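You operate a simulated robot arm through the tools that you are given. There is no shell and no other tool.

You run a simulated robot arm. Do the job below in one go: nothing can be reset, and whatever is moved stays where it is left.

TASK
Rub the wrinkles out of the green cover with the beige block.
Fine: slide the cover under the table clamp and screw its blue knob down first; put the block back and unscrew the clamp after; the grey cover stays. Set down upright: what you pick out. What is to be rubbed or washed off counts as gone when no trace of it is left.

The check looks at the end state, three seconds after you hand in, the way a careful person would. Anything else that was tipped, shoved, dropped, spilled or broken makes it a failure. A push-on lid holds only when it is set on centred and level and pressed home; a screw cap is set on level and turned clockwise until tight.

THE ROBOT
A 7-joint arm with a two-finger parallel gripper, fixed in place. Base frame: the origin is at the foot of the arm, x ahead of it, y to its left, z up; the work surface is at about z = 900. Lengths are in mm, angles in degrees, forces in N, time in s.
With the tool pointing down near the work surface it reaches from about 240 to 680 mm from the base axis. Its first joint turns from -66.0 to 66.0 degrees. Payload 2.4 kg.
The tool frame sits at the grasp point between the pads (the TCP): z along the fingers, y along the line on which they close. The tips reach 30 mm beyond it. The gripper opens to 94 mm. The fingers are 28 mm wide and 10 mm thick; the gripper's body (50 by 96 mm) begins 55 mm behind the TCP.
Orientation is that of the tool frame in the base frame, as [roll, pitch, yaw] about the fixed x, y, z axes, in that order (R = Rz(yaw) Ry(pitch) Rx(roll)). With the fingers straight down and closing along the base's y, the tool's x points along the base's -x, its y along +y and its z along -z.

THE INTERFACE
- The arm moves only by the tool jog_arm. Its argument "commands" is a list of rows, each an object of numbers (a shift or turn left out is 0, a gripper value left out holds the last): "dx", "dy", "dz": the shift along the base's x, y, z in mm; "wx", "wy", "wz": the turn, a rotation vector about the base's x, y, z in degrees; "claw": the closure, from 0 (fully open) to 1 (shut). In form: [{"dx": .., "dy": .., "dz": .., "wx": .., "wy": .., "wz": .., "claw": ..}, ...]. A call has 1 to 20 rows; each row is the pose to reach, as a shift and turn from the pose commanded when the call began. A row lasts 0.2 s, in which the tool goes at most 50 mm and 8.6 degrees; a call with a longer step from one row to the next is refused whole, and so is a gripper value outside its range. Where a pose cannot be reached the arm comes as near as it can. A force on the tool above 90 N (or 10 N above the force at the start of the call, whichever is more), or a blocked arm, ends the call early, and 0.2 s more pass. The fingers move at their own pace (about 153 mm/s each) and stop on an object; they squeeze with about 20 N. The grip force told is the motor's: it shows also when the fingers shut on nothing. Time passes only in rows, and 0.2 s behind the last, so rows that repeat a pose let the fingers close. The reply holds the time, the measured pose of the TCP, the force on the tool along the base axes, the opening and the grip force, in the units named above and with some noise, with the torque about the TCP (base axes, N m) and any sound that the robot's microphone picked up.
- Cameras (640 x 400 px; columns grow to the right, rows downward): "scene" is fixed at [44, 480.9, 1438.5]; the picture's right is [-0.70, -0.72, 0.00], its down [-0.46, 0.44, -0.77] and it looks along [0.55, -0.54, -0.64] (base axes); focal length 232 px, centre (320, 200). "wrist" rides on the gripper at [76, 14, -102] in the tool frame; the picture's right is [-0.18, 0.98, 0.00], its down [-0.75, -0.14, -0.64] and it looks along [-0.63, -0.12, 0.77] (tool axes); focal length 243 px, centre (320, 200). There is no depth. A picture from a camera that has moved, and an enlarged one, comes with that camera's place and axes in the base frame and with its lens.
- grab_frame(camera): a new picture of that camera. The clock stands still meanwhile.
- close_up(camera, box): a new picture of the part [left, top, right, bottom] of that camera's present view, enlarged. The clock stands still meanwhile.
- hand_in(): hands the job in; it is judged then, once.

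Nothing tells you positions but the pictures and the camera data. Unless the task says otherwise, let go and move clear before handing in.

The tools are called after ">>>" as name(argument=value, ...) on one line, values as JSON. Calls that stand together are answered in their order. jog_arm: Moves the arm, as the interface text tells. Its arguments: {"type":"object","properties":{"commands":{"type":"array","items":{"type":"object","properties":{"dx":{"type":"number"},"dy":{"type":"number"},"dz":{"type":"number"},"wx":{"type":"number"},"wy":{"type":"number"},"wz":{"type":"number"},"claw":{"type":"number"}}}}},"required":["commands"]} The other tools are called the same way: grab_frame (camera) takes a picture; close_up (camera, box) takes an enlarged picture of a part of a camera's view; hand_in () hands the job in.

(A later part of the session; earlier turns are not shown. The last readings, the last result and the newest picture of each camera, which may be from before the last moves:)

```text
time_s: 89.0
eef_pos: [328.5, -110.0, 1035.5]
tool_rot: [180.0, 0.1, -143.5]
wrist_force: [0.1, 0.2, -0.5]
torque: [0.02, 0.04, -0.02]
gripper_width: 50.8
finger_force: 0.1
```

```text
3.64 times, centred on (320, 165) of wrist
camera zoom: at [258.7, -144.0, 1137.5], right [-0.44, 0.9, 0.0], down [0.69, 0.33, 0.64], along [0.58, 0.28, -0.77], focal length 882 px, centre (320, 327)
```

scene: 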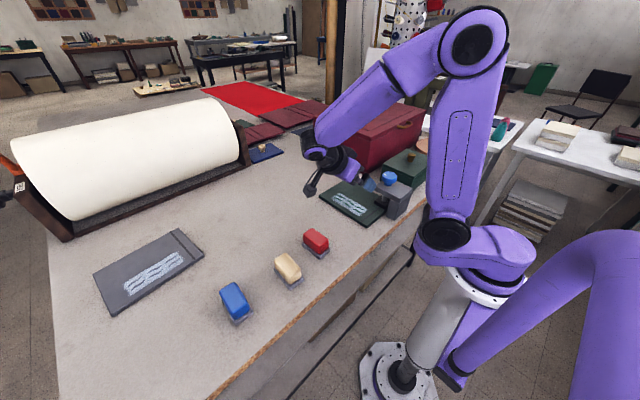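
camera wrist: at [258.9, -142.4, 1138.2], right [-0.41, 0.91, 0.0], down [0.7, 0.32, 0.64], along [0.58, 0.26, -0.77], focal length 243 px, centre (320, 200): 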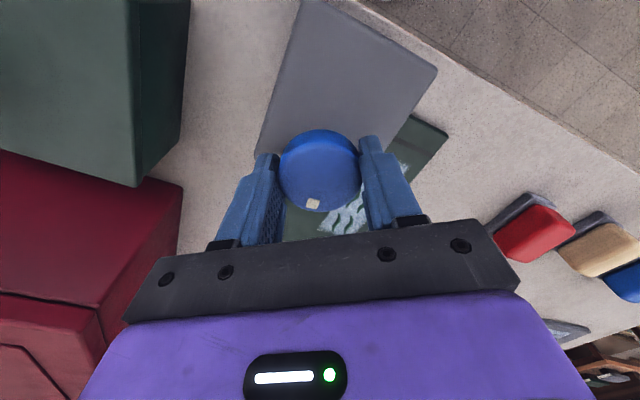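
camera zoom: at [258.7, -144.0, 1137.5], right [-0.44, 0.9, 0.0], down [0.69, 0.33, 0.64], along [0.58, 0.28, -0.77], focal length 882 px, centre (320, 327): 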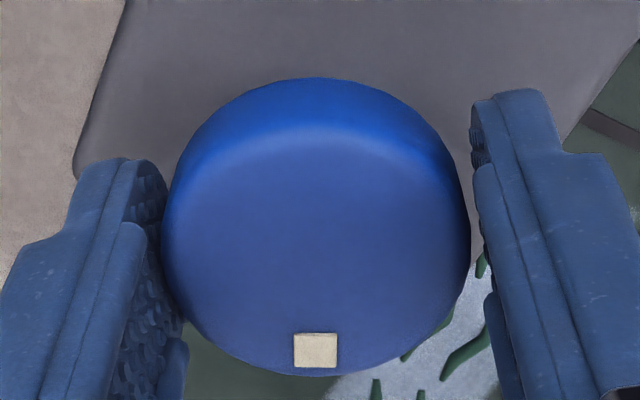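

The knob stayed put this time (marker about 20–25°). I open fully, rise and check that the clamp now holds by nudging the cover's far edge.

>>> jog_arm(commands=[{"claw": 0.3}, {"claw": 0.1}, {"claw": 0}, {"dz": 40}, {"dz": 80}, {"dx": 25, "dy": 5, "dz": 100, "wz": -5}, {"dx": 60, "dy": 12, "dz": 100, "wz": -12}, {"dx": 95, "dy": 20, "dz": 90, "wz": -19}, {"dx": 130, "dy": 28, "dz": 80, "wz": -26}, {"dx": 165, "dy": 36, "dz": 60, "wz": -32}, {"dx": 200, "dy": 45, "dz": 30, "wz": -36.5}, {"dx": 230, "dy": 55.5, "dz": 0, "wz": -36.5}, {"dx": 230, "dy": 55.5, "dz": -40, "wz": -36.5}, {"dx": 230, "dy": 55.5, "dz": -80, "wz": -36.5}, {"dx": 230, "dy": 55.5, "dz": -102, "wz": -36.5}, {"dx": 230, "dy": 55.5, "dz": -102, "wz": -36.5}])

>>> close_up(camera="scene", box=[300, 130, 430, 230])

>>> close_up(camera="scene", box=[380, 165, 410, 195])

>>> grab_frame(camera="wrist")

```text
time_s: 92.4
eef_pos: [559.4, -56.8, 931.8]
tool_rot: [179.9, -0.1, 180.0]
wrist_force: [0.4, 0.1, -0.2]
torque: [0.01, 0.01, -0.01]
gripper_width: 94.1
finger_force: 0.0
```

```text
4.00 times, centred on (365, 180) of scene
camera zoom: at [44.0, 480.9, 1438.5], right [-0.7, -0.72, 0.0], down [-0.46, 0.44, -0.77], along [0.55, -0.54, -0.64], focal length 928 px, centre (140, 280)
```

zoom: 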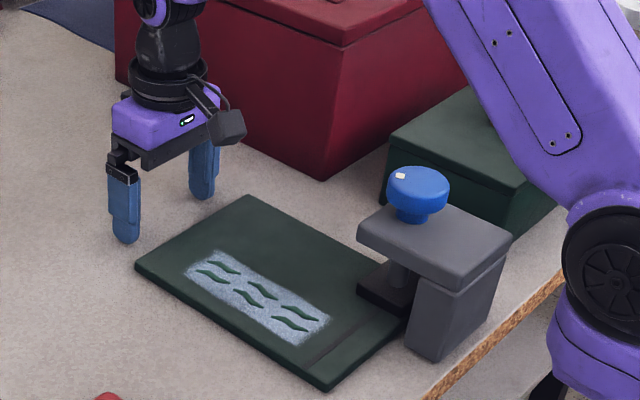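

```text
13.33 times, centred on (395, 180) of scene
camera zoom: at [44.0, 480.9, 1438.5], right [-0.7, -0.72, 0.0], down [-0.46, 0.44, -0.77], along [0.55, -0.54, -0.64], focal length 3095 px, centre (-680, 467)
```

zoom: 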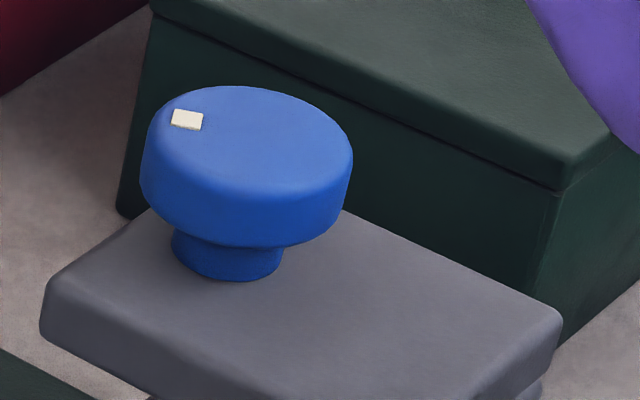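

```text
taken
camera wrist: at [482.2, -41.7, 1035.2], right [0.18, 0.98, 0.0], down [0.75, -0.14, 0.64], along [0.63, -0.12, -0.77], focal length 243 px, centre (320, 200)
```

wrist: 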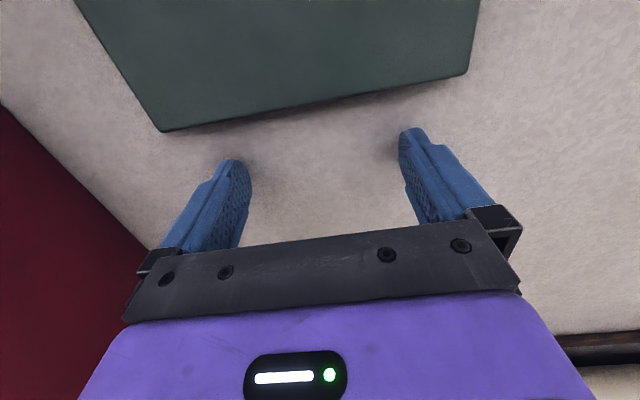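

The knob stayed about 10° tighter than before. Now I nudge the far edge a couple of millimetres while reading the force.

>>> jog_arm(commands=[{"dx": -8}, {"dx": -14}, {"dx": -18}, {"dx": -20}, {"dx": -21}, {"dx": -21}])

>>> jog_arm(commands=[{"dx": -1}, {"dx": -2}, {"dx": -2}])

>>> jog_arm(commands=[{"dx": -1}, {"dx": -2}, {"dx": -2}])

>>> close_up(camera="scene", box=[300, 130, 430, 230])

```text
time_s: 93.8
eef_pos: [539.3, -56.1, 932.9]
tool_rot: [180.0, 0.0, 179.9]
wrist_force: [0.5, 0.4, 0.8]
torque: [0.0, 0.02, -0.01]
gripper_width: 93.9
finger_force: 0.1
```

```text
time_s: 94.6
eef_pos: [537.7, -54.0, 932.1]
tool_rot: [-180.0, 0.0, 180.0]
wrist_force: [5.7, 0.3, -2.4]
torque: [0.02, -0.15, 0.01]
gripper_width: 94.1
finger_force: 0.1
```

```text
time_s: 95.4
eef_pos: [537.8, -54.7, 933.5]
tool_rot: [-180.0, 0.2, -179.9]
wrist_force: [14.7, 1.8, -3.2]
torque: [0.17, -0.39, 0.11]
gripper_width: 93.8
finger_force: 0.0
```

```text
4.00 times, centred on (365, 180) of scene
camera zoom: at [44.4, 480.9, 1438.4], right [-0.7, -0.72, 0.0], down [-0.46, 0.44, -0.77], along [0.55, -0.54, -0.64], focal length 928 px, centre (140, 280)
```

zoom: 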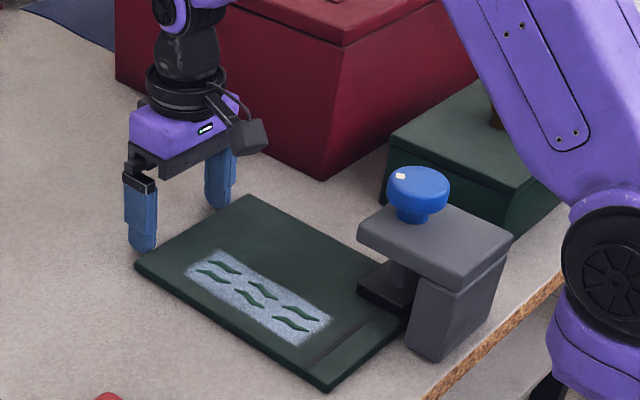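

At nearly 15 N the cover did not budge, so the clamp now holds. I back off and fetch the beige block again, gripping a little lower for firmer pressing.

>>> jog_arm(commands=[{"dx": 8}, {"dx": 14, "dz": 30}, {"dx": 14, "dz": 75}, {"dx": 0, "dy": 30, "dz": 115}, {"dx": -20, "dy": 68, "dz": 130}, {"dx": -40, "dy": 106, "dz": 130}, {"dx": -60, "dy": 144, "dz": 130}, {"dx": -80, "dy": 182, "dz": 130, "wz": -1}, {"dx": -100, "dy": 220, "dz": 130, "wz": -2}, {"dx": -122, "dy": 258, "dz": 130, "wz": -3}, {"dx": -145, "dy": 296, "dz": 130, "wz": -4}, {"dx": -168, "dy": 330, "dz": 130, "wz": -4}, {"dx": -189.5, "dy": 356.5, "dz": 120, "wz": -4}, {"dx": -189.5, "dy": 356.5, "dz": 80, "wz": -4}, {"dx": -189.5, "dy": 356.5, "dz": 45, "wz": -4}, {"dx": -189.5, "dy": 356.5, "dz": 20, "wz": -4}, {"dx": -189.5, "dy": 356.5, "dz": 11, "wz": -4}, {"dx": -189.5, "dy": 356.5, "dz": 11, "wz": -4}])

>>> grab_frame(camera="wrist")

>>> close_up(camera="scene", box=[240, 200, 340, 310])

```text
refused: row 4 steps farther than a row can; nothing moved
```

```text
taken
camera wrist: at [459.6, -40.9, 1036.1], right [0.18, 0.98, 0.0], down [0.75, -0.14, 0.64], along [0.63, -0.12, -0.76], focal length 243 px, centre (320, 200)
```

wrist: 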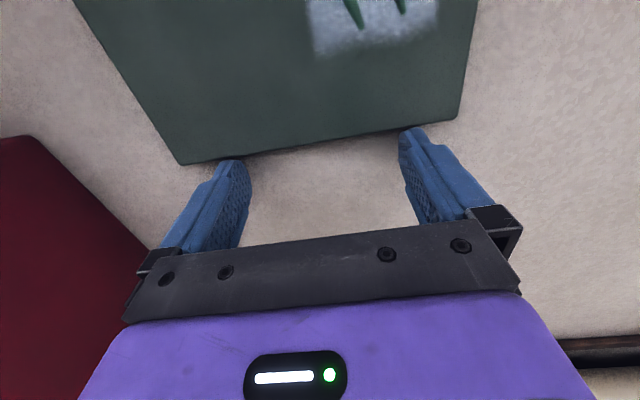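

```text
3.64 times, centred on (290, 255) of scene
camera zoom: at [44.4, 480.9, 1438.4], right [-0.7, -0.72, 0.0], down [-0.46, 0.44, -0.77], along [0.55, -0.54, -0.64], focal length 844 px, centre (429, 0)
```

zoom: 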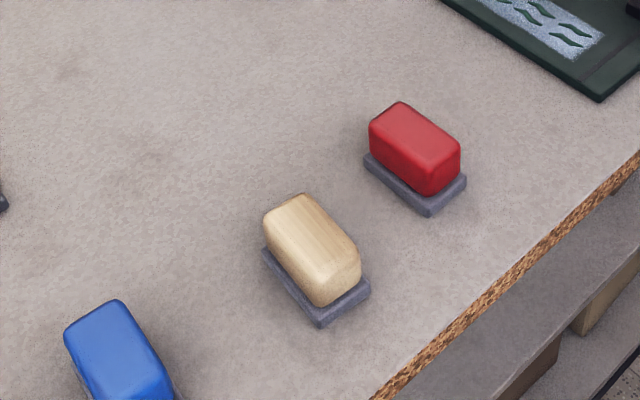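

One row stepped too far and the call was refused, so nothing moved. I resend the path with shorter steps.

>>> jog_arm(commands=[{"dx": 8}, {"dx": 14, "dz": 30}, {"dx": 14, "dz": 70}, {"dx": 6, "dy": 20, "dz": 105}, {"dx": -10, "dy": 52, "dz": 130}, {"dx": -28, "dy": 90, "dz": 130}, {"dx": -46, "dy": 128, "dz": 130}, {"dx": -66, "dy": 166, "dz": 130, "wz": -1}, {"dx": -86, "dy": 204, "dz": 130, "wz": -2}, {"dx": -108, "dy": 242, "dz": 130, "wz": -3}, {"dx": -131, "dy": 280, "dz": 130, "wz": -4}, {"dx": -155, "dy": 316, "dz": 130, "wz": -4}, {"dx": -178, "dy": 345, "dz": 125, "wz": -4}, {"dx": -189.5, "dy": 356.5, "dz": 100, "wz": -4}, {"dx": -189.5, "dy": 356.5, "dz": 65, "wz": -4}, {"dx": -189.5, "dy": 356.5, "dz": 35, "wz": -4}, {"dx": -189.5, "dy": 356.5, "dz": 16, "wz": -4}, {"dx": -189.5, "dy": 356.5, "dz": 11, "wz": -4}, {"dx": -189.5, "dy": 356.5, "dz": 11, "wz": -4}])

>>> grab_frame(camera="wrist")

>>> close_up(camera="scene", box=[240, 200, 340, 310])

```text
time_s: 99.4
eef_pos: [343.7, 301.0, 945.8]
tool_rot: [-180.0, 0.0, 176.0]
wrist_force: [0.7, 0.6, -0.7]
torque: [-0.01, -0.02, 0.01]
gripper_width: 94.1
finger_force: 0.1
```

```text
taken
camera wrist: at [268.2, 320.9, 1047.5], right [0.25, 0.97, 0.0], down [0.74, -0.19, 0.64], along [0.62, -0.16, -0.77], focal length 243 px, centre (320, 200)
```

wrist: 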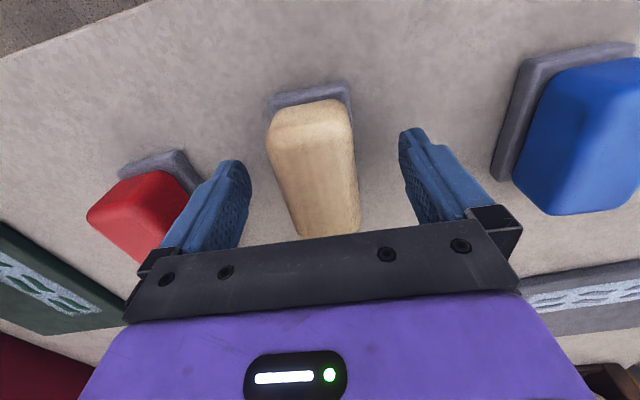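

```text
3.64 times, centred on (290, 255) of scene
camera zoom: at [44.0, 480.9, 1438.5], right [-0.7, -0.72, 0.0], down [-0.46, 0.44, -0.77], along [0.55, -0.54, -0.64], focal length 844 px, centre (429, 0)
```

zoom: 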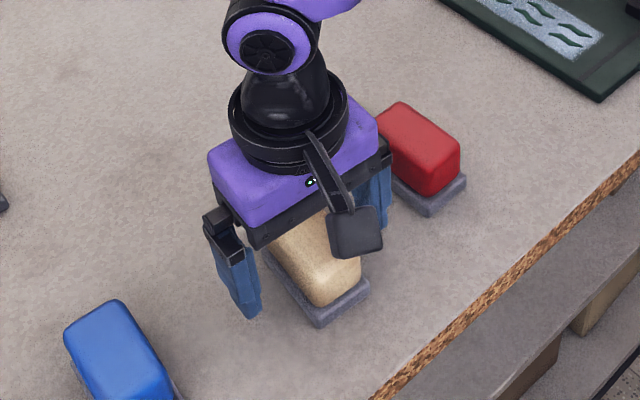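

>>> jog_arm(commands=[{"claw": 1}, {"claw": 1}, {"claw": 1}, {"claw": 1}, {"dz": 5, "claw": 1}, {"dz": 20}, {"dz": 50}, {"dz": 90}, {"dz": 105}, {"dz": 105}])

>>> grab_frame(camera="wrist")

```text
time_s: 101.6
eef_pos: [345.3, 302.5, 1051.6]
tool_rot: [-180.0, 0.1, 176.0]
wrist_force: [0.7, 0.1, -1.9]
torque: [-0.01, 0.01, 0.01]
gripper_width: 44.2
finger_force: 19.7
```

```text
taken
camera wrist: at [268.7, 321.9, 1152.8], right [0.25, 0.97, 0.0], down [0.74, -0.19, 0.64], along [0.62, -0.16, -0.77], focal length 243 px, centre (320, 200)
```

wrist: 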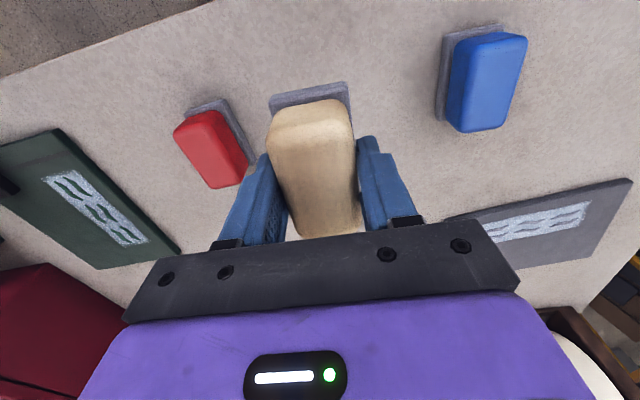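

The block is held and lifted. I carry it over the patch centre (417, -20) and lower to just above the cover.

>>> jog_arm(commands=[{"dx": 8, "dy": -35, "wz": 1}, {"dx": 17, "dy": -72, "wz": 2}, {"dx": 26, "dy": -110, "wz": 3}, {"dx": 35, "dy": -148, "wz": 4}, {"dx": 44, "dy": -186, "wz": 4}, {"dx": 53, "dy": -224, "wz": 4}, {"dx": 60, "dy": -262, "wz": 4}, {"dx": 67, "dy": -295, "wz": 4}, {"dx": 72, "dy": -321.5, "wz": 4}, {"dx": 72, "dy": -321.5, "dz": -40, "wz": 4}, {"dx": 72, "dy": -321.5, "dz": -70, "wz": 4}, {"dx": 72, "dy": -321.5, "dz": -86, "wz": 4}, {"dx": 72, "dy": -321.5, "dz": -90, "wz": 4}, {"dx": 72, "dy": -321.5, "dz": -90, "wz": 4}])

>>> jog_arm(commands=[{"dz": -2}, {"dz": -3.5}, {"dz": -4.5}, {"dz": -4.5}])

```text
time_s: 104.6
eef_pos: [417.3, -20.3, 960.0]
tool_rot: [180.0, 0.1, -180.0]
wrist_force: [0.1, -0.7, -1.1]
torque: [0.01, 0.01, 0.0]
gripper_width: 44.3
finger_force: 19.4
```

```text
time_s: 105.6
eef_pos: [418.7, -20.3, 956.9]
tool_rot: [-180.0, 0.2, -180.0]
wrist_force: [1.4, 0.5, 16.4]
torque: [0.02, -0.03, -0.04]
gripper_width: 44.1
finger_force: 19.4
```

Contact at about 16–18 N. I start with a short stroke to check the contact and that the cover holds.

>>> jog_arm(commands=[{"dx": -6}, {"dx": -12}, {"dx": -18}, {"dx": -24}, {"dx": -30}, {"dx": -30}])

>>> close_up(camera="scene", box=[300, 130, 430, 230])

>>> grab_frame(camera="wrist")

```text
time_s: 107.0
eef_pos: [392.3, -19.1, 954.8]
tool_rot: [-180.0, 0.4, -180.0]
wrist_force: [13.8, 2.5, 31.5]
torque: [0.08, 0.13, 0.0]
gripper_width: 44.7
finger_force: 20.0
```

```text
4.00 times, centred on (365, 180) of scene
camera zoom: at [44.0, 480.9, 1438.5], right [-0.7, -0.72, 0.0], down [-0.46, 0.44, -0.77], along [0.55, -0.54, -0.64], focal length 928 px, centre (140, 280)
```

zoom: 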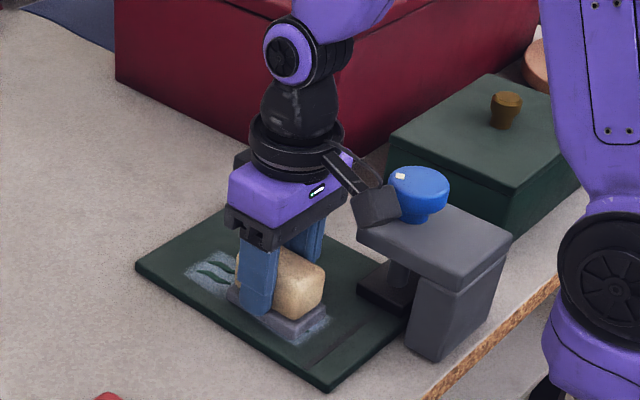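

```text
taken
camera wrist: at [313.8, -5.5, 1057.7], right [0.18, 0.98, 0.0], down [0.75, -0.14, 0.65], along [0.64, -0.12, -0.76], focal length 243 px, centre (320, 200)
```

wrist: 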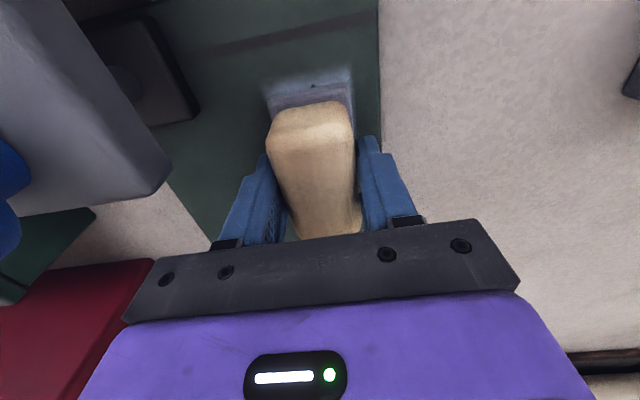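

The cover holds and the wrinkles are fading where the block passed. I continue with full-length strokes along the patch.

>>> jog_arm(commands=[{"dx": -6}, {"dx": -11}, {"dx": -2}, {"dx": 8}, {"dx": 18}, {"dx": 28}, {"dx": 38}, {"dx": 48}, {"dx": 58}, {"dx": 66}, {"dx": 72}, {"dx": 62}, {"dx": 52}, {"dx": 42}, {"dx": 32}, {"dx": 22}, {"dx": 12}, {"dx": 2}, {"dx": -8}, {"dx": -8}])

>>> close_up(camera="scene", box=[300, 130, 430, 230])

```text
time_s: 111.2
eef_pos: [379.2, -21.6, 955.3]
tool_rot: [-180.0, 0.0, -180.0]
wrist_force: [-0.1, -0.2, -1.5]
torque: [-0.02, 0.01, -0.04]
gripper_width: 44.5
finger_force: 19.9
```

```text
4.00 times, centred on (365, 180) of scene
camera zoom: at [44.0, 480.8, 1438.5], right [-0.7, -0.72, 0.0], down [-0.46, 0.44, -0.77], along [0.55, -0.54, -0.64], focal length 928 px, centre (140, 280)
```

zoom: 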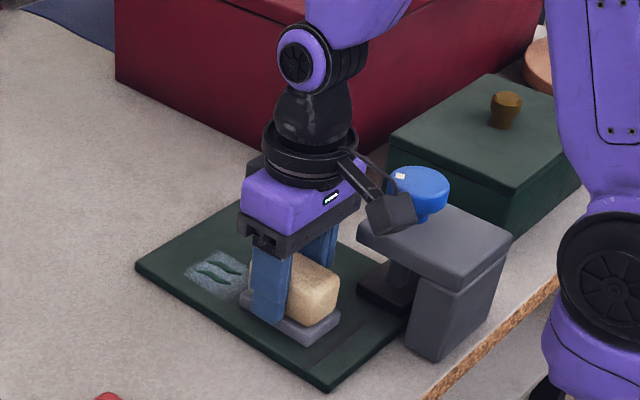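

The cover hasn't moved and the near part is fading, but contact is lost because the block slid up again in the grip. I press down a bit more to regain contact.

>>> jog_arm(commands=[{"dz": -1}, {"dz": -2}, {"dz": -2}])

>>> grab_frame(camera="wrist")

```text
time_s: 112.0
eef_pos: [379.9, -19.9, 954.7]
tool_rot: [-180.0, 0.0, -179.9]
wrist_force: [-3.6, -0.9, 13.4]
torque: [0.0, 0.59, 0.05]
gripper_width: 44.6
finger_force: 20.2
```

```text
taken
camera wrist: at [302.3, -6.5, 1056.3], right [0.18, 0.98, 0.0], down [0.75, -0.14, 0.64], along [0.63, -0.12, -0.77], focal length 243 px, centre (320, 200)
```

wrist: 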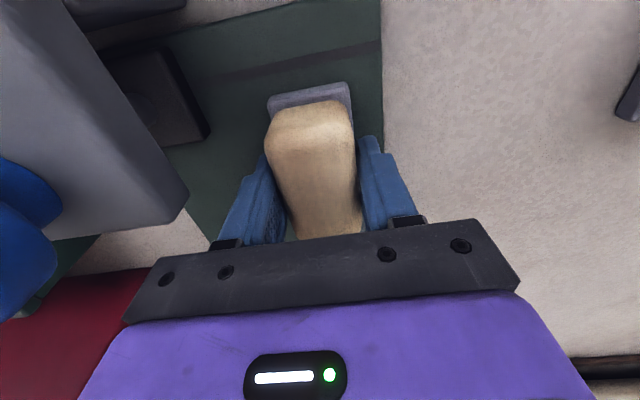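

>>> jog_arm(commands=[{"dx": 8, "dz": -0.5}, {"dx": 18, "dz": -1}, {"dx": 28, "dz": -1}, {"dx": 38, "dz": -1}, {"dx": 48, "dz": -1}, {"dx": 58, "dz": -1}, {"dx": 68, "dz": -1}, {"dx": 78, "dz": -1}, {"dx": 84, "dz": -1}, {"dx": 84, "dz": -1}])

>>> close_up(camera="scene", box=[300, 130, 430, 230])

>>> grab_frame(camera="wrist")

```text
time_s: 114.2
eef_pos: [463.2, -19.0, 953.3]
tool_rot: [180.0, 0.0, 180.0]
wrist_force: [-0.5, -0.5, -1.5]
torque: [0.02, 0.02, -0.01]
gripper_width: 44.7
finger_force: 20.2
```

```text
4.00 times, centred on (365, 180) of scene
camera zoom: at [44.0, 480.8, 1438.5], right [-0.7, -0.72, 0.0], down [-0.46, 0.44, -0.77], along [0.55, -0.54, -0.64], focal length 928 px, centre (140, 280)
```

zoom: 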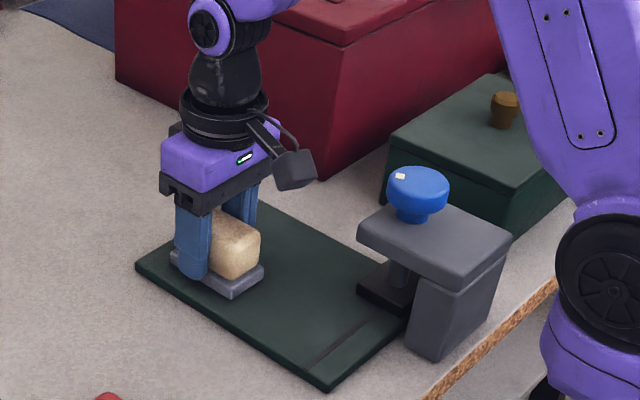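

```text
taken
camera wrist: at [385.4, -5.6, 1054.9], right [0.18, 0.98, 0.0], down [0.75, -0.14, 0.64], along [0.63, -0.12, -0.77], focal length 243 px, centre (320, 200)
```

wrist: 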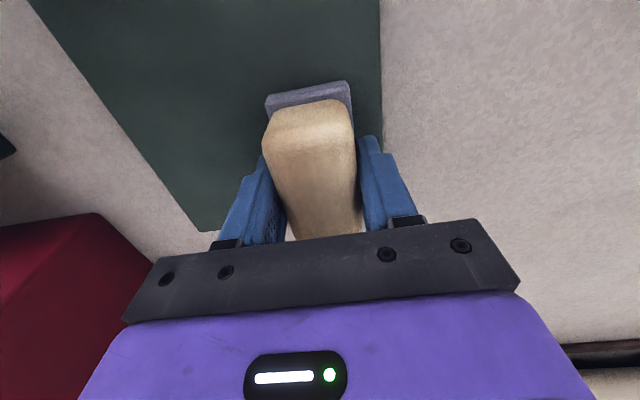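

The near portion of the cover now looks clean. I lift the block and move aside to see what's left at the far end.

>>> jog_arm(commands=[{"dz": 15}, {"dz": 50}, {"dy": 45, "dz": 60}, {"dy": 90, "dz": 60}, {"dy": 135, "dz": 60}, {"dy": 135, "dz": 60}])

>>> close_up(camera="scene", box=[300, 150, 400, 230])

>>> grab_frame(camera="wrist")

```text
time_s: 115.6
eef_pos: [461.1, 112.6, 1008.0]
tool_rot: [-179.9, 0.0, 180.0]
wrist_force: [-0.3, -0.4, -1.9]
torque: [0.0, 0.01, 0.04]
gripper_width: 44.7
finger_force: 20.2
```

```text
5.00 times, centred on (350, 190) of scene
camera zoom: at [44.0, 480.9, 1438.5], right [-0.7, -0.72, 0.0], down [-0.46, 0.44, -0.77], along [0.55, -0.54, -0.64], focal length 1160 px, centre (170, 250)
```

zoom: 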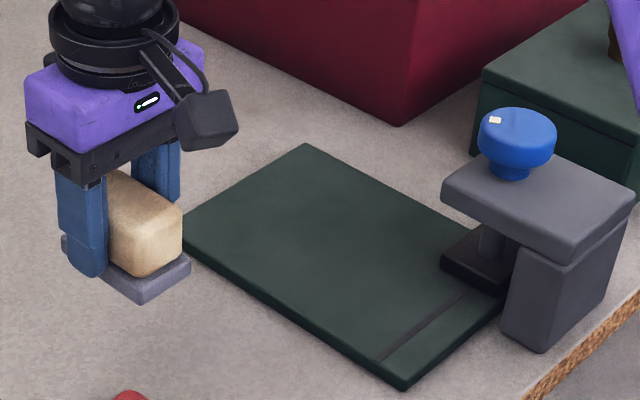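

```text
taken
camera wrist: at [385.1, 128.3, 1110.3], right [0.18, 0.98, 0.0], down [0.75, -0.14, 0.64], along [0.63, -0.12, -0.77], focal length 243 px, centre (320, 200)
```

wrist: 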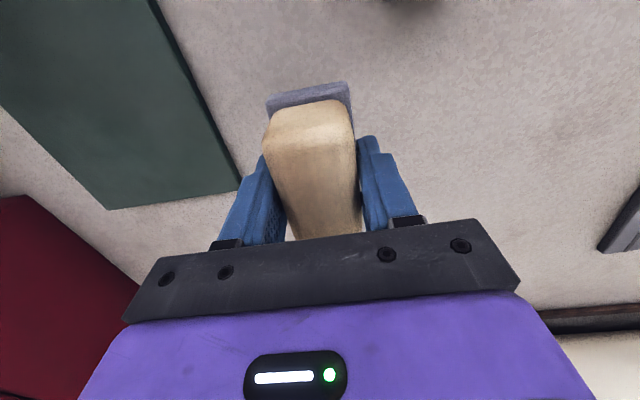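

All of the wrinkles appear gone. I'll zoom in hard to check for any remaining trace.

>>> close_up(camera="scene", box=[335, 175, 400, 230])

>>> close_up(camera="wrist", box=[0, 0, 260, 230])

```text
7.27 times, centred on (368, 202) of scene
camera zoom: at [44.0, 480.9, 1438.5], right [-0.7, -0.72, 0.0], down [-0.46, 0.44, -0.77], along [0.55, -0.54, -0.64], focal length 1688 px, centre (-26, 182)
```

zoom: 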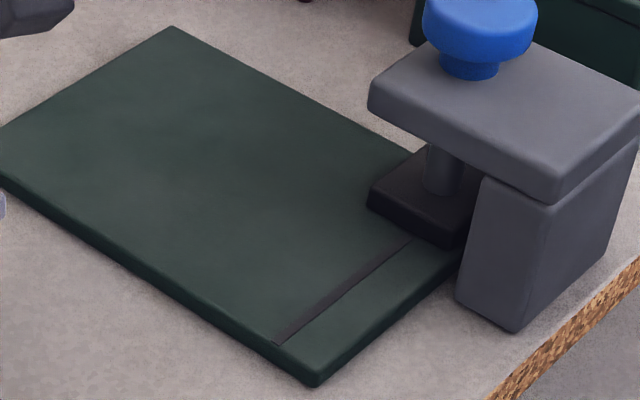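

```text
1.74 times, centred on (130, 115) of wrist
camera zoom: at [385.1, 128.3, 1110.3], right [0.18, 0.98, 0.0], down [0.75, -0.14, 0.64], along [0.63, -0.12, -0.77], focal length 422 px, centre (650, 348)
```

zoom: 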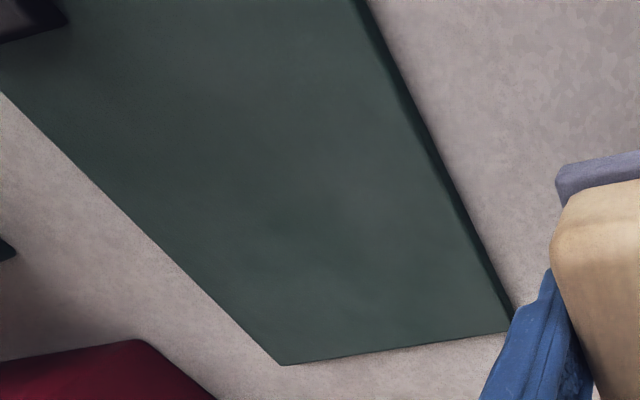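

>>> close_up(camera="scene", box=[336, 178, 366, 203])

>>> close_up(camera="scene", box=[352, 190, 382, 215])

```text
16.00 times, centred on (351, 190) of scene
camera zoom: at [44.0, 480.9, 1438.5], right [-0.7, -0.72, 0.0], down [-0.46, 0.44, -0.77], along [0.55, -0.54, -0.64], focal length 3714 px, centre (-176, 352)
```

zoom: 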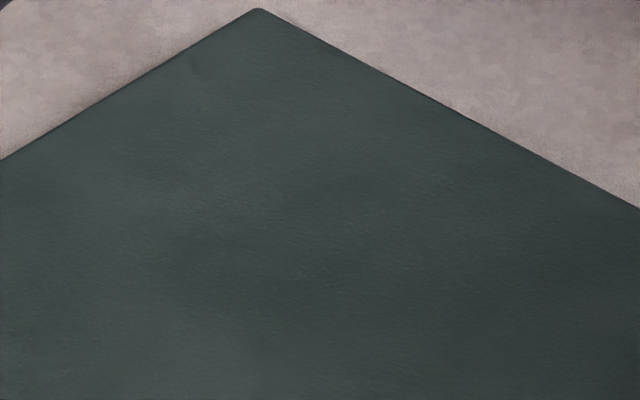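

```text
16.00 times, centred on (367, 202) of scene
camera zoom: at [44.0, 480.9, 1438.5], right [-0.7, -0.72, 0.0], down [-0.46, 0.44, -0.77], along [0.55, -0.54, -0.64], focal length 3714 px, centre (-432, 160)
```

zoom: 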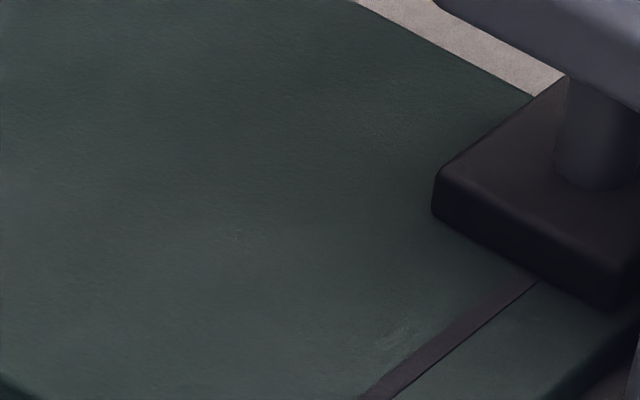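

There seem to be two faint smudges along the patch's -y edge, near (340, -47) and (380, -49). I'll enlarge those.

>>> close_up(camera="scene", box=[366, 204, 378, 214])

>>> close_up(camera="scene", box=[356, 198, 370, 210])

>>> close_up(camera="scene", box=[338, 195, 366, 220])

```text
16.00 times, centred on (372, 209) of scene
camera zoom: at [44.0, 480.9, 1438.5], right [-0.7, -0.72, 0.0], down [-0.46, 0.44, -0.77], along [0.55, -0.54, -0.64], focal length 3714 px, centre (-512, 56)
```

zoom: 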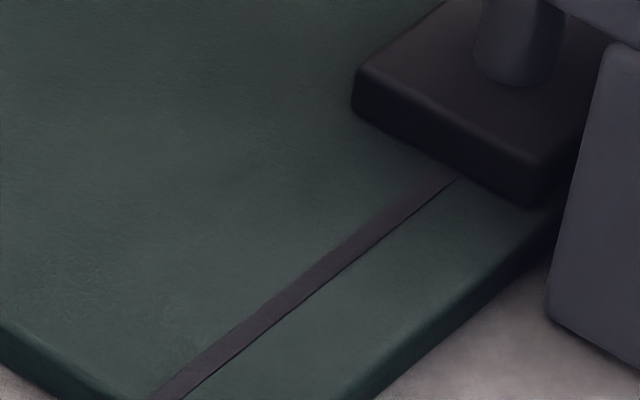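

```text
16.00 times, centred on (363, 204) of scene
camera zoom: at [44.0, 480.9, 1438.5], right [-0.7, -0.72, 0.0], down [-0.46, 0.44, -0.77], along [0.55, -0.54, -0.64], focal length 3714 px, centre (-368, 136)
```

zoom: 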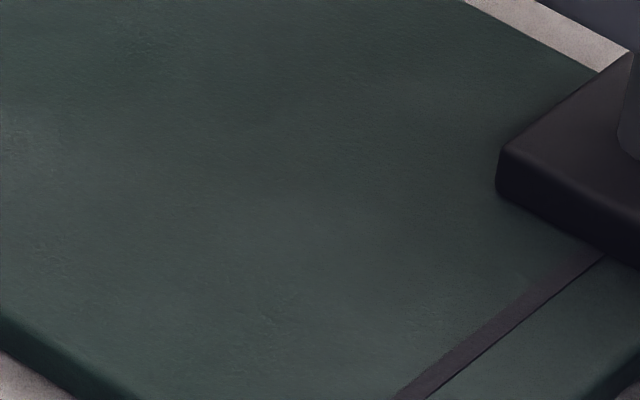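

```text
16.00 times, centred on (352, 208) of scene
camera zoom: at [44.0, 480.9, 1438.5], right [-0.7, -0.72, 0.0], down [-0.46, 0.44, -0.77], along [0.55, -0.54, -0.64], focal length 3714 px, centre (-192, 80)
```

zoom: 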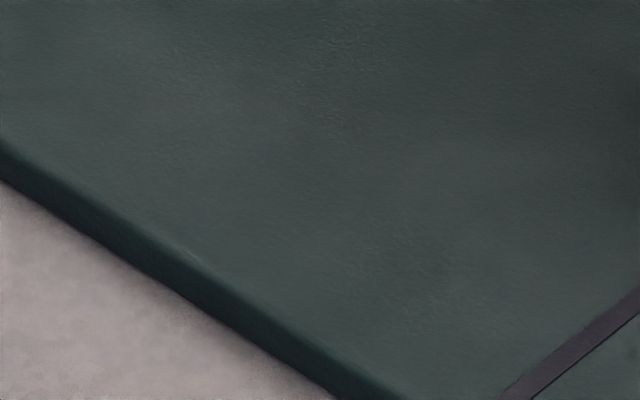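

On re-examination those smudges don't reproduce; the cover looks clean. To be sure nothing is left at the patch's soft edges, I make one more gentle pass offset to each side. First the -y side.

>>> jog_arm(commands=[{"dx": -2, "dy": -40}, {"dx": -4, "dy": -80}, {"dx": -6, "dy": -120}, {"dx": -6, "dy": -144}, {"dx": -6, "dy": -144, "dz": -35}, {"dx": -6, "dy": -144, "dz": -52}, {"dx": -6, "dy": -144, "dz": -59}, {"dx": -6, "dy": -144, "dz": -61}, {"dx": -6, "dy": -144, "dz": -61}])

>>> jog_arm(commands=[{"dz": -1}, {"dz": -2}, {"dz": -2}])

```text
time_s: 117.6
eef_pos: [455.6, -28.4, 951.2]
tool_rot: [-180.0, 0.1, 180.0]
wrist_force: [-4.1, 0.9, 10.3]
torque: [0.03, -0.09, 0.04]
gripper_width: 44.8
finger_force: 20.1
```

```text
time_s: 118.4
eef_pos: [458.4, -29.8, 948.5]
tool_rot: [-180.0, 0.2, 180.0]
wrist_force: [-1.6, -0.2, 23.3]
torque: [0.0, 0.05, -0.01]
gripper_width: 44.6
finger_force: 20.2
```

>>> jog_arm(commands=[{"dx": -8, "dz": 0.5}, {"dx": -18, "dz": 0.5}, {"dx": -28, "dz": 0.5}, {"dx": -38, "dz": 0.5}, {"dx": -48, "dz": 0.5}, {"dx": -58, "dz": 0.5}, {"dx": -68, "dz": 0.5}, {"dx": -78, "dz": 0.5}, {"dx": -78, "dz": 0.5}])

>>> jog_arm(commands=[{"dy": 6, "dz": -0.5}, {"dy": 12, "dz": -0.5}, {"dy": 18, "dz": -0.5}, {"dx": 10, "dy": 18, "dz": -0.8}, {"dx": 20, "dy": 18, "dz": -1}, {"dx": 30, "dy": 18, "dz": -1.2}, {"dx": 40, "dy": 18, "dz": -1.2}, {"dx": 50, "dy": 18, "dz": -1.2}, {"dx": 60, "dy": 18, "dz": -1.2}, {"dx": 70, "dy": 18, "dz": -1.2}, {"dx": 78, "dy": 18, "dz": -1.2}, {"dx": 78, "dy": 18, "dz": -1.2}])

>>> close_up(camera="scene", box=[300, 130, 430, 230])

```text
time_s: 120.4
eef_pos: [379.2, -28.5, 947.9]
tool_rot: [-180.0, -0.1, -180.0]
wrist_force: [5.6, 0.2, 6.6]
torque: [0.01, -0.44, 0.04]
gripper_width: 44.7
finger_force: 20.0
```

```text
time_s: 123.0
eef_pos: [458.7, -10.1, 947.3]
tool_rot: [-179.9, 0.0, 180.0]
wrist_force: [0.5, -0.7, -1.6]
torque: [-0.01, -0.02, -0.01]
gripper_width: 44.7
finger_force: 19.7
```

```text
4.00 times, centred on (365, 180) of scene
camera zoom: at [44.0, 480.8, 1438.5], right [-0.7, -0.72, 0.0], down [-0.46, 0.44, -0.77], along [0.55, -0.54, -0.64], focal length 928 px, centre (140, 280)
```

zoom: 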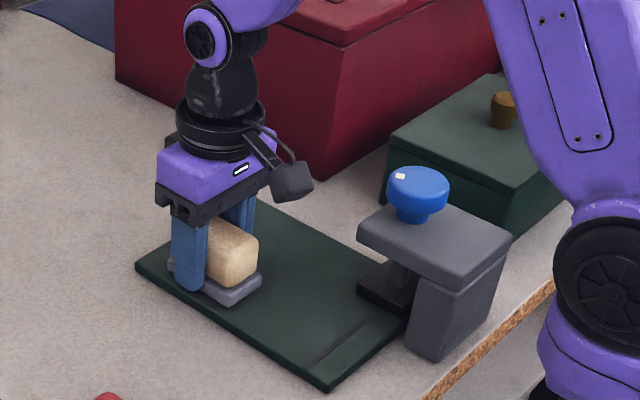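

The cover hasn't moved. I repeat the +y-side stroke with contact restored.

>>> jog_arm(commands=[{"dz": -1}, {"dz": -2}, {"dz": -2}])

>>> jog_arm(commands=[{"dx": -10}, {"dx": -20}, {"dx": -30}, {"dx": -40}, {"dx": -50}, {"dx": -60}, {"dx": -70}, {"dx": -78}, {"dx": -78}])

>>> close_up(camera="scene", box=[300, 130, 430, 230])

```text
time_s: 123.8
eef_pos: [458.3, -11.4, 946.1]
tool_rot: [-179.9, 0.1, -180.0]
wrist_force: [-1.3, -2.9, 8.0]
torque: [-0.05, 0.11, -0.01]
gripper_width: 44.4
finger_force: 19.8
```

```text
time_s: 125.8
eef_pos: [379.8, -10.3, 947.0]
tool_rot: [180.0, 0.2, 180.0]
wrist_force: [4.3, 1.5, 6.8]
torque: [0.06, -0.36, 0.01]
gripper_width: 44.4
finger_force: 19.9
```

```text
4.00 times, centred on (365, 180) of scene
camera zoom: at [44.0, 480.9, 1438.5], right [-0.7, -0.72, 0.0], down [-0.46, 0.44, -0.77], along [0.55, -0.54, -0.64], focal length 928 px, centre (140, 280)
```

zoom: 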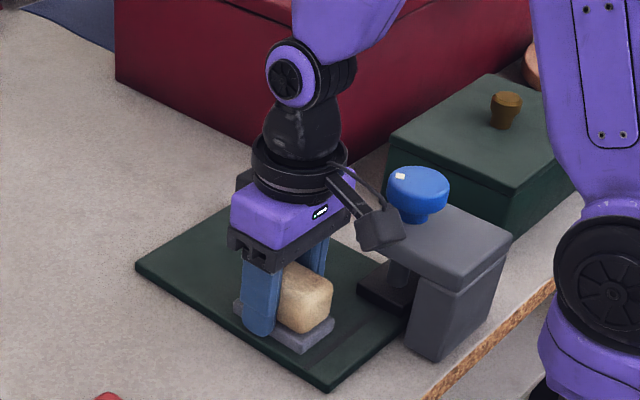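

Done rubbing. I lift the block and check how it sits in the grip before returning it.

>>> jog_arm(commands=[{"dz": 10}, {"dz": 40}, {"dz": 80}, {"dy": 35, "dz": 105}, {"dy": 75, "dz": 110}, {"dx": -5, "dy": 115, "dz": 110}, {"dx": -10, "dy": 155, "dz": 110, "wz": -1}, {"dx": -18, "dy": 195, "dz": 110, "wz": -2}, {"dx": -26, "dy": 235, "dz": 110, "wz": -3}, {"dx": -34, "dy": 275, "dz": 110, "wz": -4}, {"dx": -34, "dy": 312.5, "dz": 110, "wz": -4}, {"dx": -34, "dy": 312.5, "dz": 110, "wz": -4}])

>>> grab_frame(camera="wrist")

>>> close_up(camera="scene", box=[240, 170, 340, 300])

>>> close_up(camera="scene", box=[300, 150, 400, 230])

```text
time_s: 128.4
eef_pos: [344.4, 300.6, 1059.2]
tool_rot: [179.9, 0.1, 176.0]
wrist_force: [0.3, -0.2, -1.6]
torque: [0.01, -0.01, 0.0]
gripper_width: 44.6
finger_force: 20.0
```

```text
taken
camera wrist: at [268.8, 320.2, 1161.3], right [0.25, 0.97, 0.0], down [0.74, -0.19, 0.64], along [0.62, -0.16, -0.77], focal length 243 px, centre (320, 200)
```

wrist: 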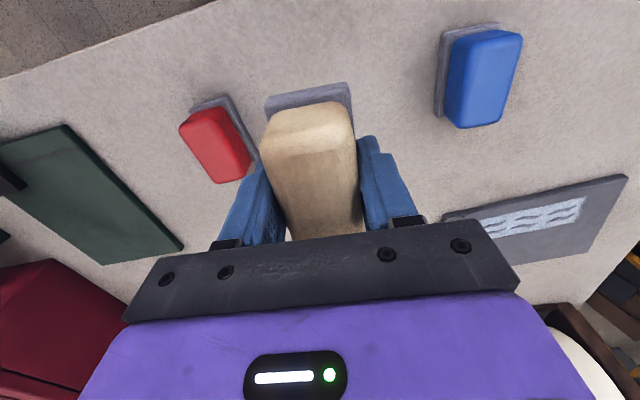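

```text
3.08 times, centred on (290, 235) of scene
camera zoom: at [44.0, 480.9, 1438.5], right [-0.7, -0.72, 0.0], down [-0.46, 0.44, -0.77], along [0.55, -0.54, -0.64], focal length 714 px, centre (412, 92)
```

zoom: 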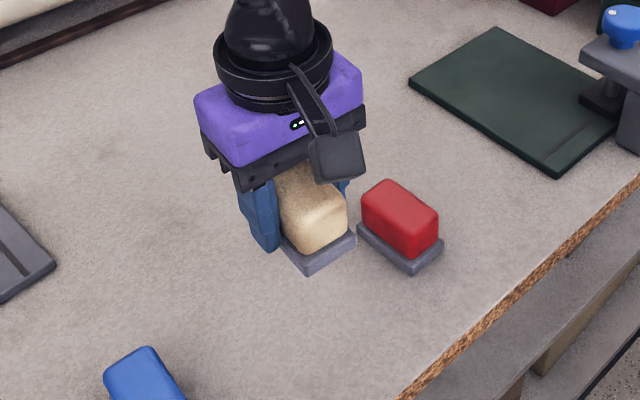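

```text
5.00 times, centred on (350, 190) of scene
camera zoom: at [44.0, 480.9, 1438.5], right [-0.7, -0.72, 0.0], down [-0.46, 0.44, -0.77], along [0.55, -0.54, -0.64], focal length 1160 px, centre (170, 250)
```

zoom: 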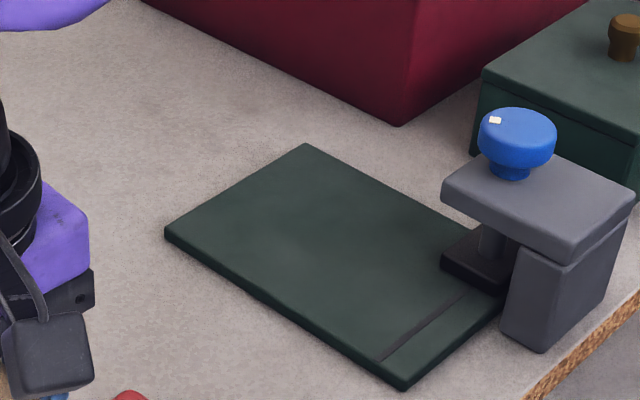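

The cover is clean and in place, and the block has only slid up about 8 mm in the grip. I lower it over its original spot, shifting 2 mm to compensate for the slide in x, and feel for the table.

>>> jog_arm(commands=[{"dx": 2, "dz": -40}, {"dx": 2, "dz": -75}, {"dx": 2, "dz": -100}, {"dx": 2, "dz": -110}, {"dx": 2, "dz": -114}, {"dx": 2, "dz": -114}])

>>> jog_arm(commands=[{"dz": -1}, {"dz": -2}, {"dz": -2}])

>>> jog_arm(commands=[{"dz": -1}, {"dz": -1.5}, {"dz": -1.5}])

>>> close_up(camera="scene", box=[264, 240, 312, 300])

```text
time_s: 129.8
eef_pos: [348.8, 302.5, 943.1]
tool_rot: [-179.9, -0.1, 175.9]
wrist_force: [0.5, 0.3, -0.5]
torque: [0.0, 0.02, -0.01]
gripper_width: 44.4
finger_force: 19.9
```

```text
time_s: 130.6
eef_pos: [347.8, 302.1, 940.5]
tool_rot: [-180.0, 0.0, 176.0]
wrist_force: [0.0, 0.3, -2.2]
torque: [0.03, -0.02, 0.0]
gripper_width: 44.2
finger_force: 19.8
```

```text
time_s: 131.4
eef_pos: [348.4, 301.7, 939.6]
tool_rot: [179.9, -0.1, 176.0]
wrist_force: [-0.4, 0.6, -1.1]
torque: [0.02, -0.03, -0.03]
gripper_width: 44.5
finger_force: 20.4
```

```text
6.67 times, centred on (288, 270) of scene
camera zoom: at [44.0, 480.9, 1438.5], right [-0.7, -0.72, 0.0], down [-0.46, 0.44, -0.77], along [0.55, -0.54, -0.64], focal length 1547 px, centre (533, -267)
```

zoom: 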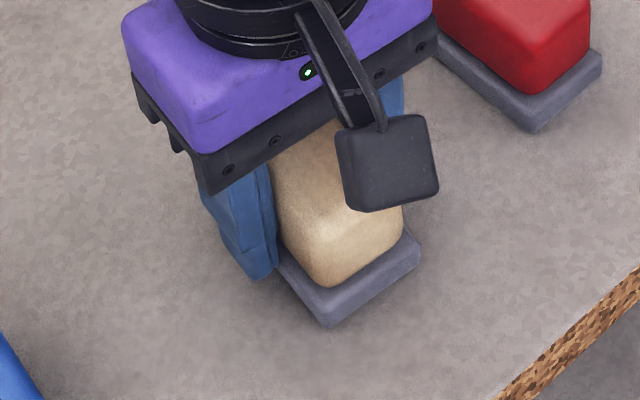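

>>> jog_arm(commands=[{"dz": -0.8}, {"dz": -1.6}, {"dz": -1.6}])

>>> jog_arm(commands=[{"dz": -0.7}, {"dz": -1.4}, {"dz": -1.4}])

>>> close_up(camera="scene", box=[264, 240, 312, 300])

```text
time_s: 132.2
eef_pos: [348.7, 301.1, 935.5]
tool_rot: [-180.0, 0.1, 176.0]
wrist_force: [-0.7, 0.5, -1.1]
torque: [0.0, -0.01, -0.02]
gripper_width: 44.7
finger_force: 20.4
```

```text
time_s: 133.0
eef_pos: [346.7, 301.1, 935.2]
tool_rot: [-180.0, 0.0, 176.1]
wrist_force: [-0.8, -0.4, -1.3]
torque: [-0.04, -0.04, -0.05]
gripper_width: 44.5
finger_force: 20.0
```

```text
6.67 times, centred on (288, 270) of scene
camera zoom: at [44.0, 480.9, 1438.5], right [-0.7, -0.72, 0.0], down [-0.46, 0.44, -0.77], along [0.55, -0.54, -0.64], focal length 1547 px, centre (533, -267)
```

zoom: 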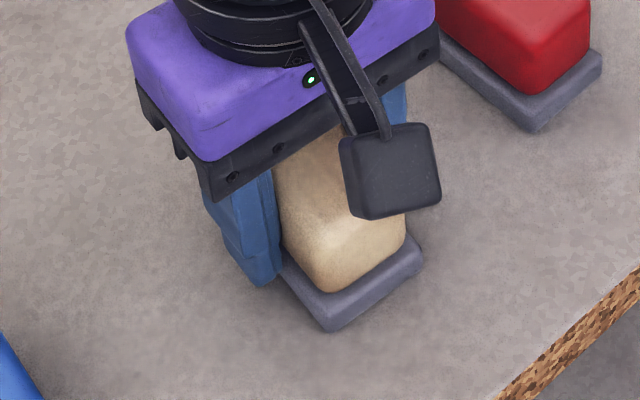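

>>> jog_arm(commands=[{"dz": -0.6}, {"dz": -1.2}, {"dz": -1.2}])

>>> grab_frame(camera="wrist")

>>> close_up(camera="scene", box=[264, 240, 312, 300])

```text
time_s: 133.8
eef_pos: [348.9, 300.6, 934.6]
tool_rot: [-180.0, -0.1, 176.0]
wrist_force: [-1.2, 0.4, 3.4]
torque: [-0.07, -0.13, 0.02]
gripper_width: 44.9
finger_force: 20.2
```

```text
taken
camera wrist: at [272.0, 320.7, 1037.0], right [0.25, 0.97, 0.0], down [0.74, -0.19, 0.64], along [0.62, -0.16, -0.77], focal length 243 px, centre (320, 200)
```

wrist: 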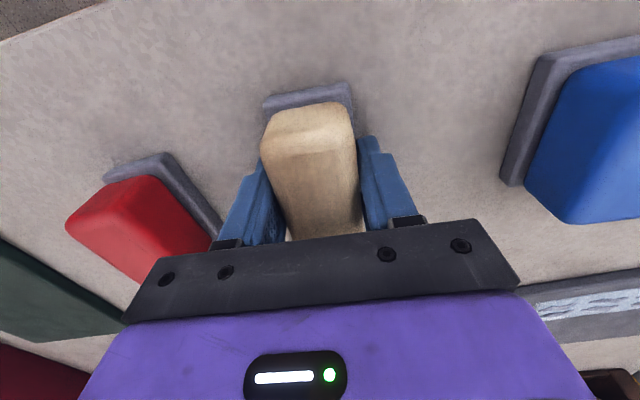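

```text
6.67 times, centred on (288, 270) of scene
camera zoom: at [43.9, 480.8, 1438.5], right [-0.7, -0.72, 0.0], down [-0.46, 0.44, -0.77], along [0.55, -0.54, -0.64], focal length 1547 px, centre (533, -267)
```

zoom: 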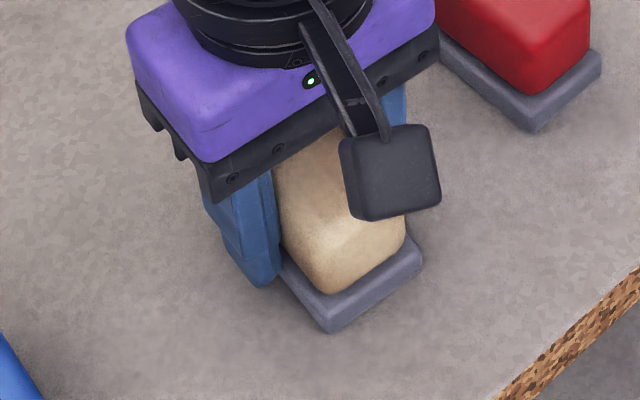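

The block touches the table at its original place. I release and rise straight up.

>>> jog_arm(commands=[{"claw": 0.4}, {"claw": 0.2}, {"claw": 0}, {"claw": 0}, {"dz": 30}, {"dz": 75}, {"dz": 120}, {"dz": 165}, {"dz": 180}])

>>> close_up(camera="scene", box=[264, 240, 312, 300])

>>> grab_frame(camera="wrist")

```text
time_s: 135.8
eef_pos: [348.5, 299.2, 1115.1]
tool_rot: [-180.0, 0.0, 176.0]
wrist_force: [-0.6, 0.2, 0.2]
torque: [0.0, 0.01, 0.01]
gripper_width: 93.9
finger_force: 0.0
```

```text
6.67 times, centred on (288, 270) of scene
camera zoom: at [44.0, 480.8, 1438.5], right [-0.7, -0.72, 0.0], down [-0.46, 0.44, -0.77], along [0.55, -0.54, -0.64], focal length 1547 px, centre (533, -267)
```

zoom: 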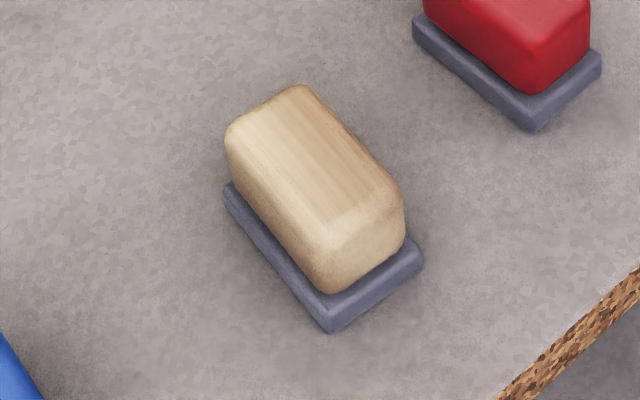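

```text
taken
camera wrist: at [273.2, 319.5, 1217.1], right [0.25, 0.97, 0.0], down [0.74, -0.19, 0.64], along [0.62, -0.16, -0.77], focal length 243 px, centre (320, 200)
```

wrist: 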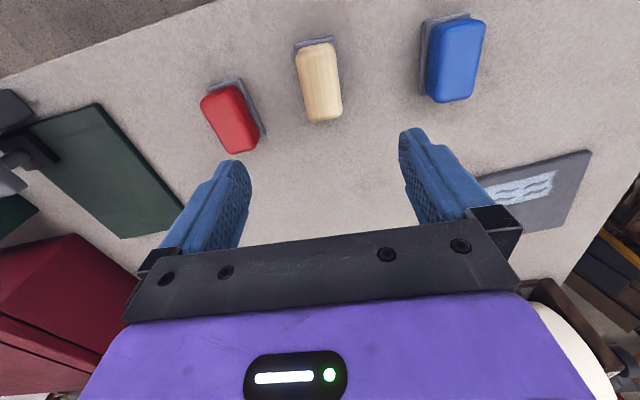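

The beige block is upright back at its original place. Now I go to the knob to unscrew it counter-clockwise, starting from a low yaw for a long stroke.

>>> jog_arm(commands=[{"dx": -2, "dy": -30, "dz": 25, "wz": -7}, {"dx": -4, "dy": -70, "dz": 45, "wz": -14}, {"dx": -6, "dy": -112, "dz": 54, "wz": -21}, {"dx": -8, "dy": -155, "dz": 54, "wz": -28}, {"dx": -10, "dy": -198, "dz": 54, "wz": -35}, {"dx": -12, "dy": -241, "dz": 54, "wz": -42}, {"dx": -14, "dy": -284, "dz": 54, "wz": -49}, {"dx": -16, "dy": -327, "dz": 54, "wz": -56}, {"dx": -17, "dy": -370, "dz": 54, "wz": -64}, {"dx": -17, "dy": -400, "dz": 54, "wz": -72}, {"dx": -17, "dy": -412, "dz": 54, "wz": -80}, {"dx": -17, "dy": -412, "dz": 54, "wz": -80}])

>>> grab_frame(camera="wrist")

>>> close_up(camera="wrist", box=[260, 20, 400, 140])

```text
time_s: 138.4
eef_pos: [329.9, -108.5, 1167.8]
tool_rot: [180.0, 0.1, 96.0]
wrist_force: [-0.4, -0.3, 0.2]
torque: [0.02, 0.03, 0.0]
gripper_width: 94.1
finger_force: 0.0
```

```text
taken
camera wrist: at [335.4, -32.2, 1270.7], right [1.0, -0.08, 0.0], down [-0.06, -0.76, 0.64], along [-0.05, -0.64, -0.77], focal length 243 px, centre (320, 200)
```

wrist: 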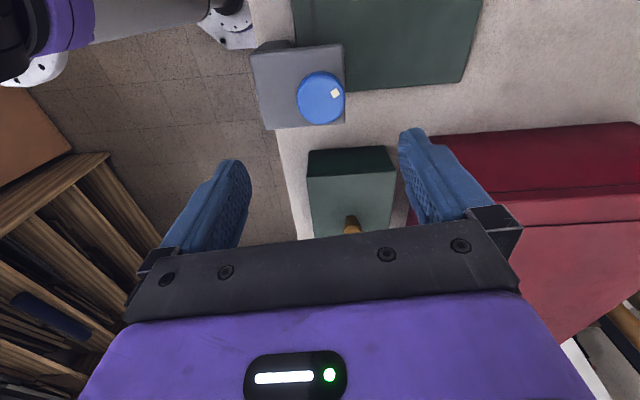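

```text
3.33 times, centred on (330, 80) of wrist
camera zoom: at [335.4, -32.2, 1270.7], right [1.0, -0.08, 0.0], down [-0.06, -0.76, 0.64], along [-0.05, -0.64, -0.77], focal length 809 px, centre (287, 600)
```

zoom: 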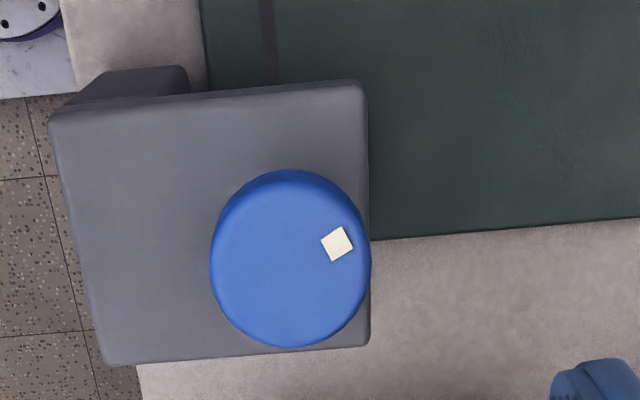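

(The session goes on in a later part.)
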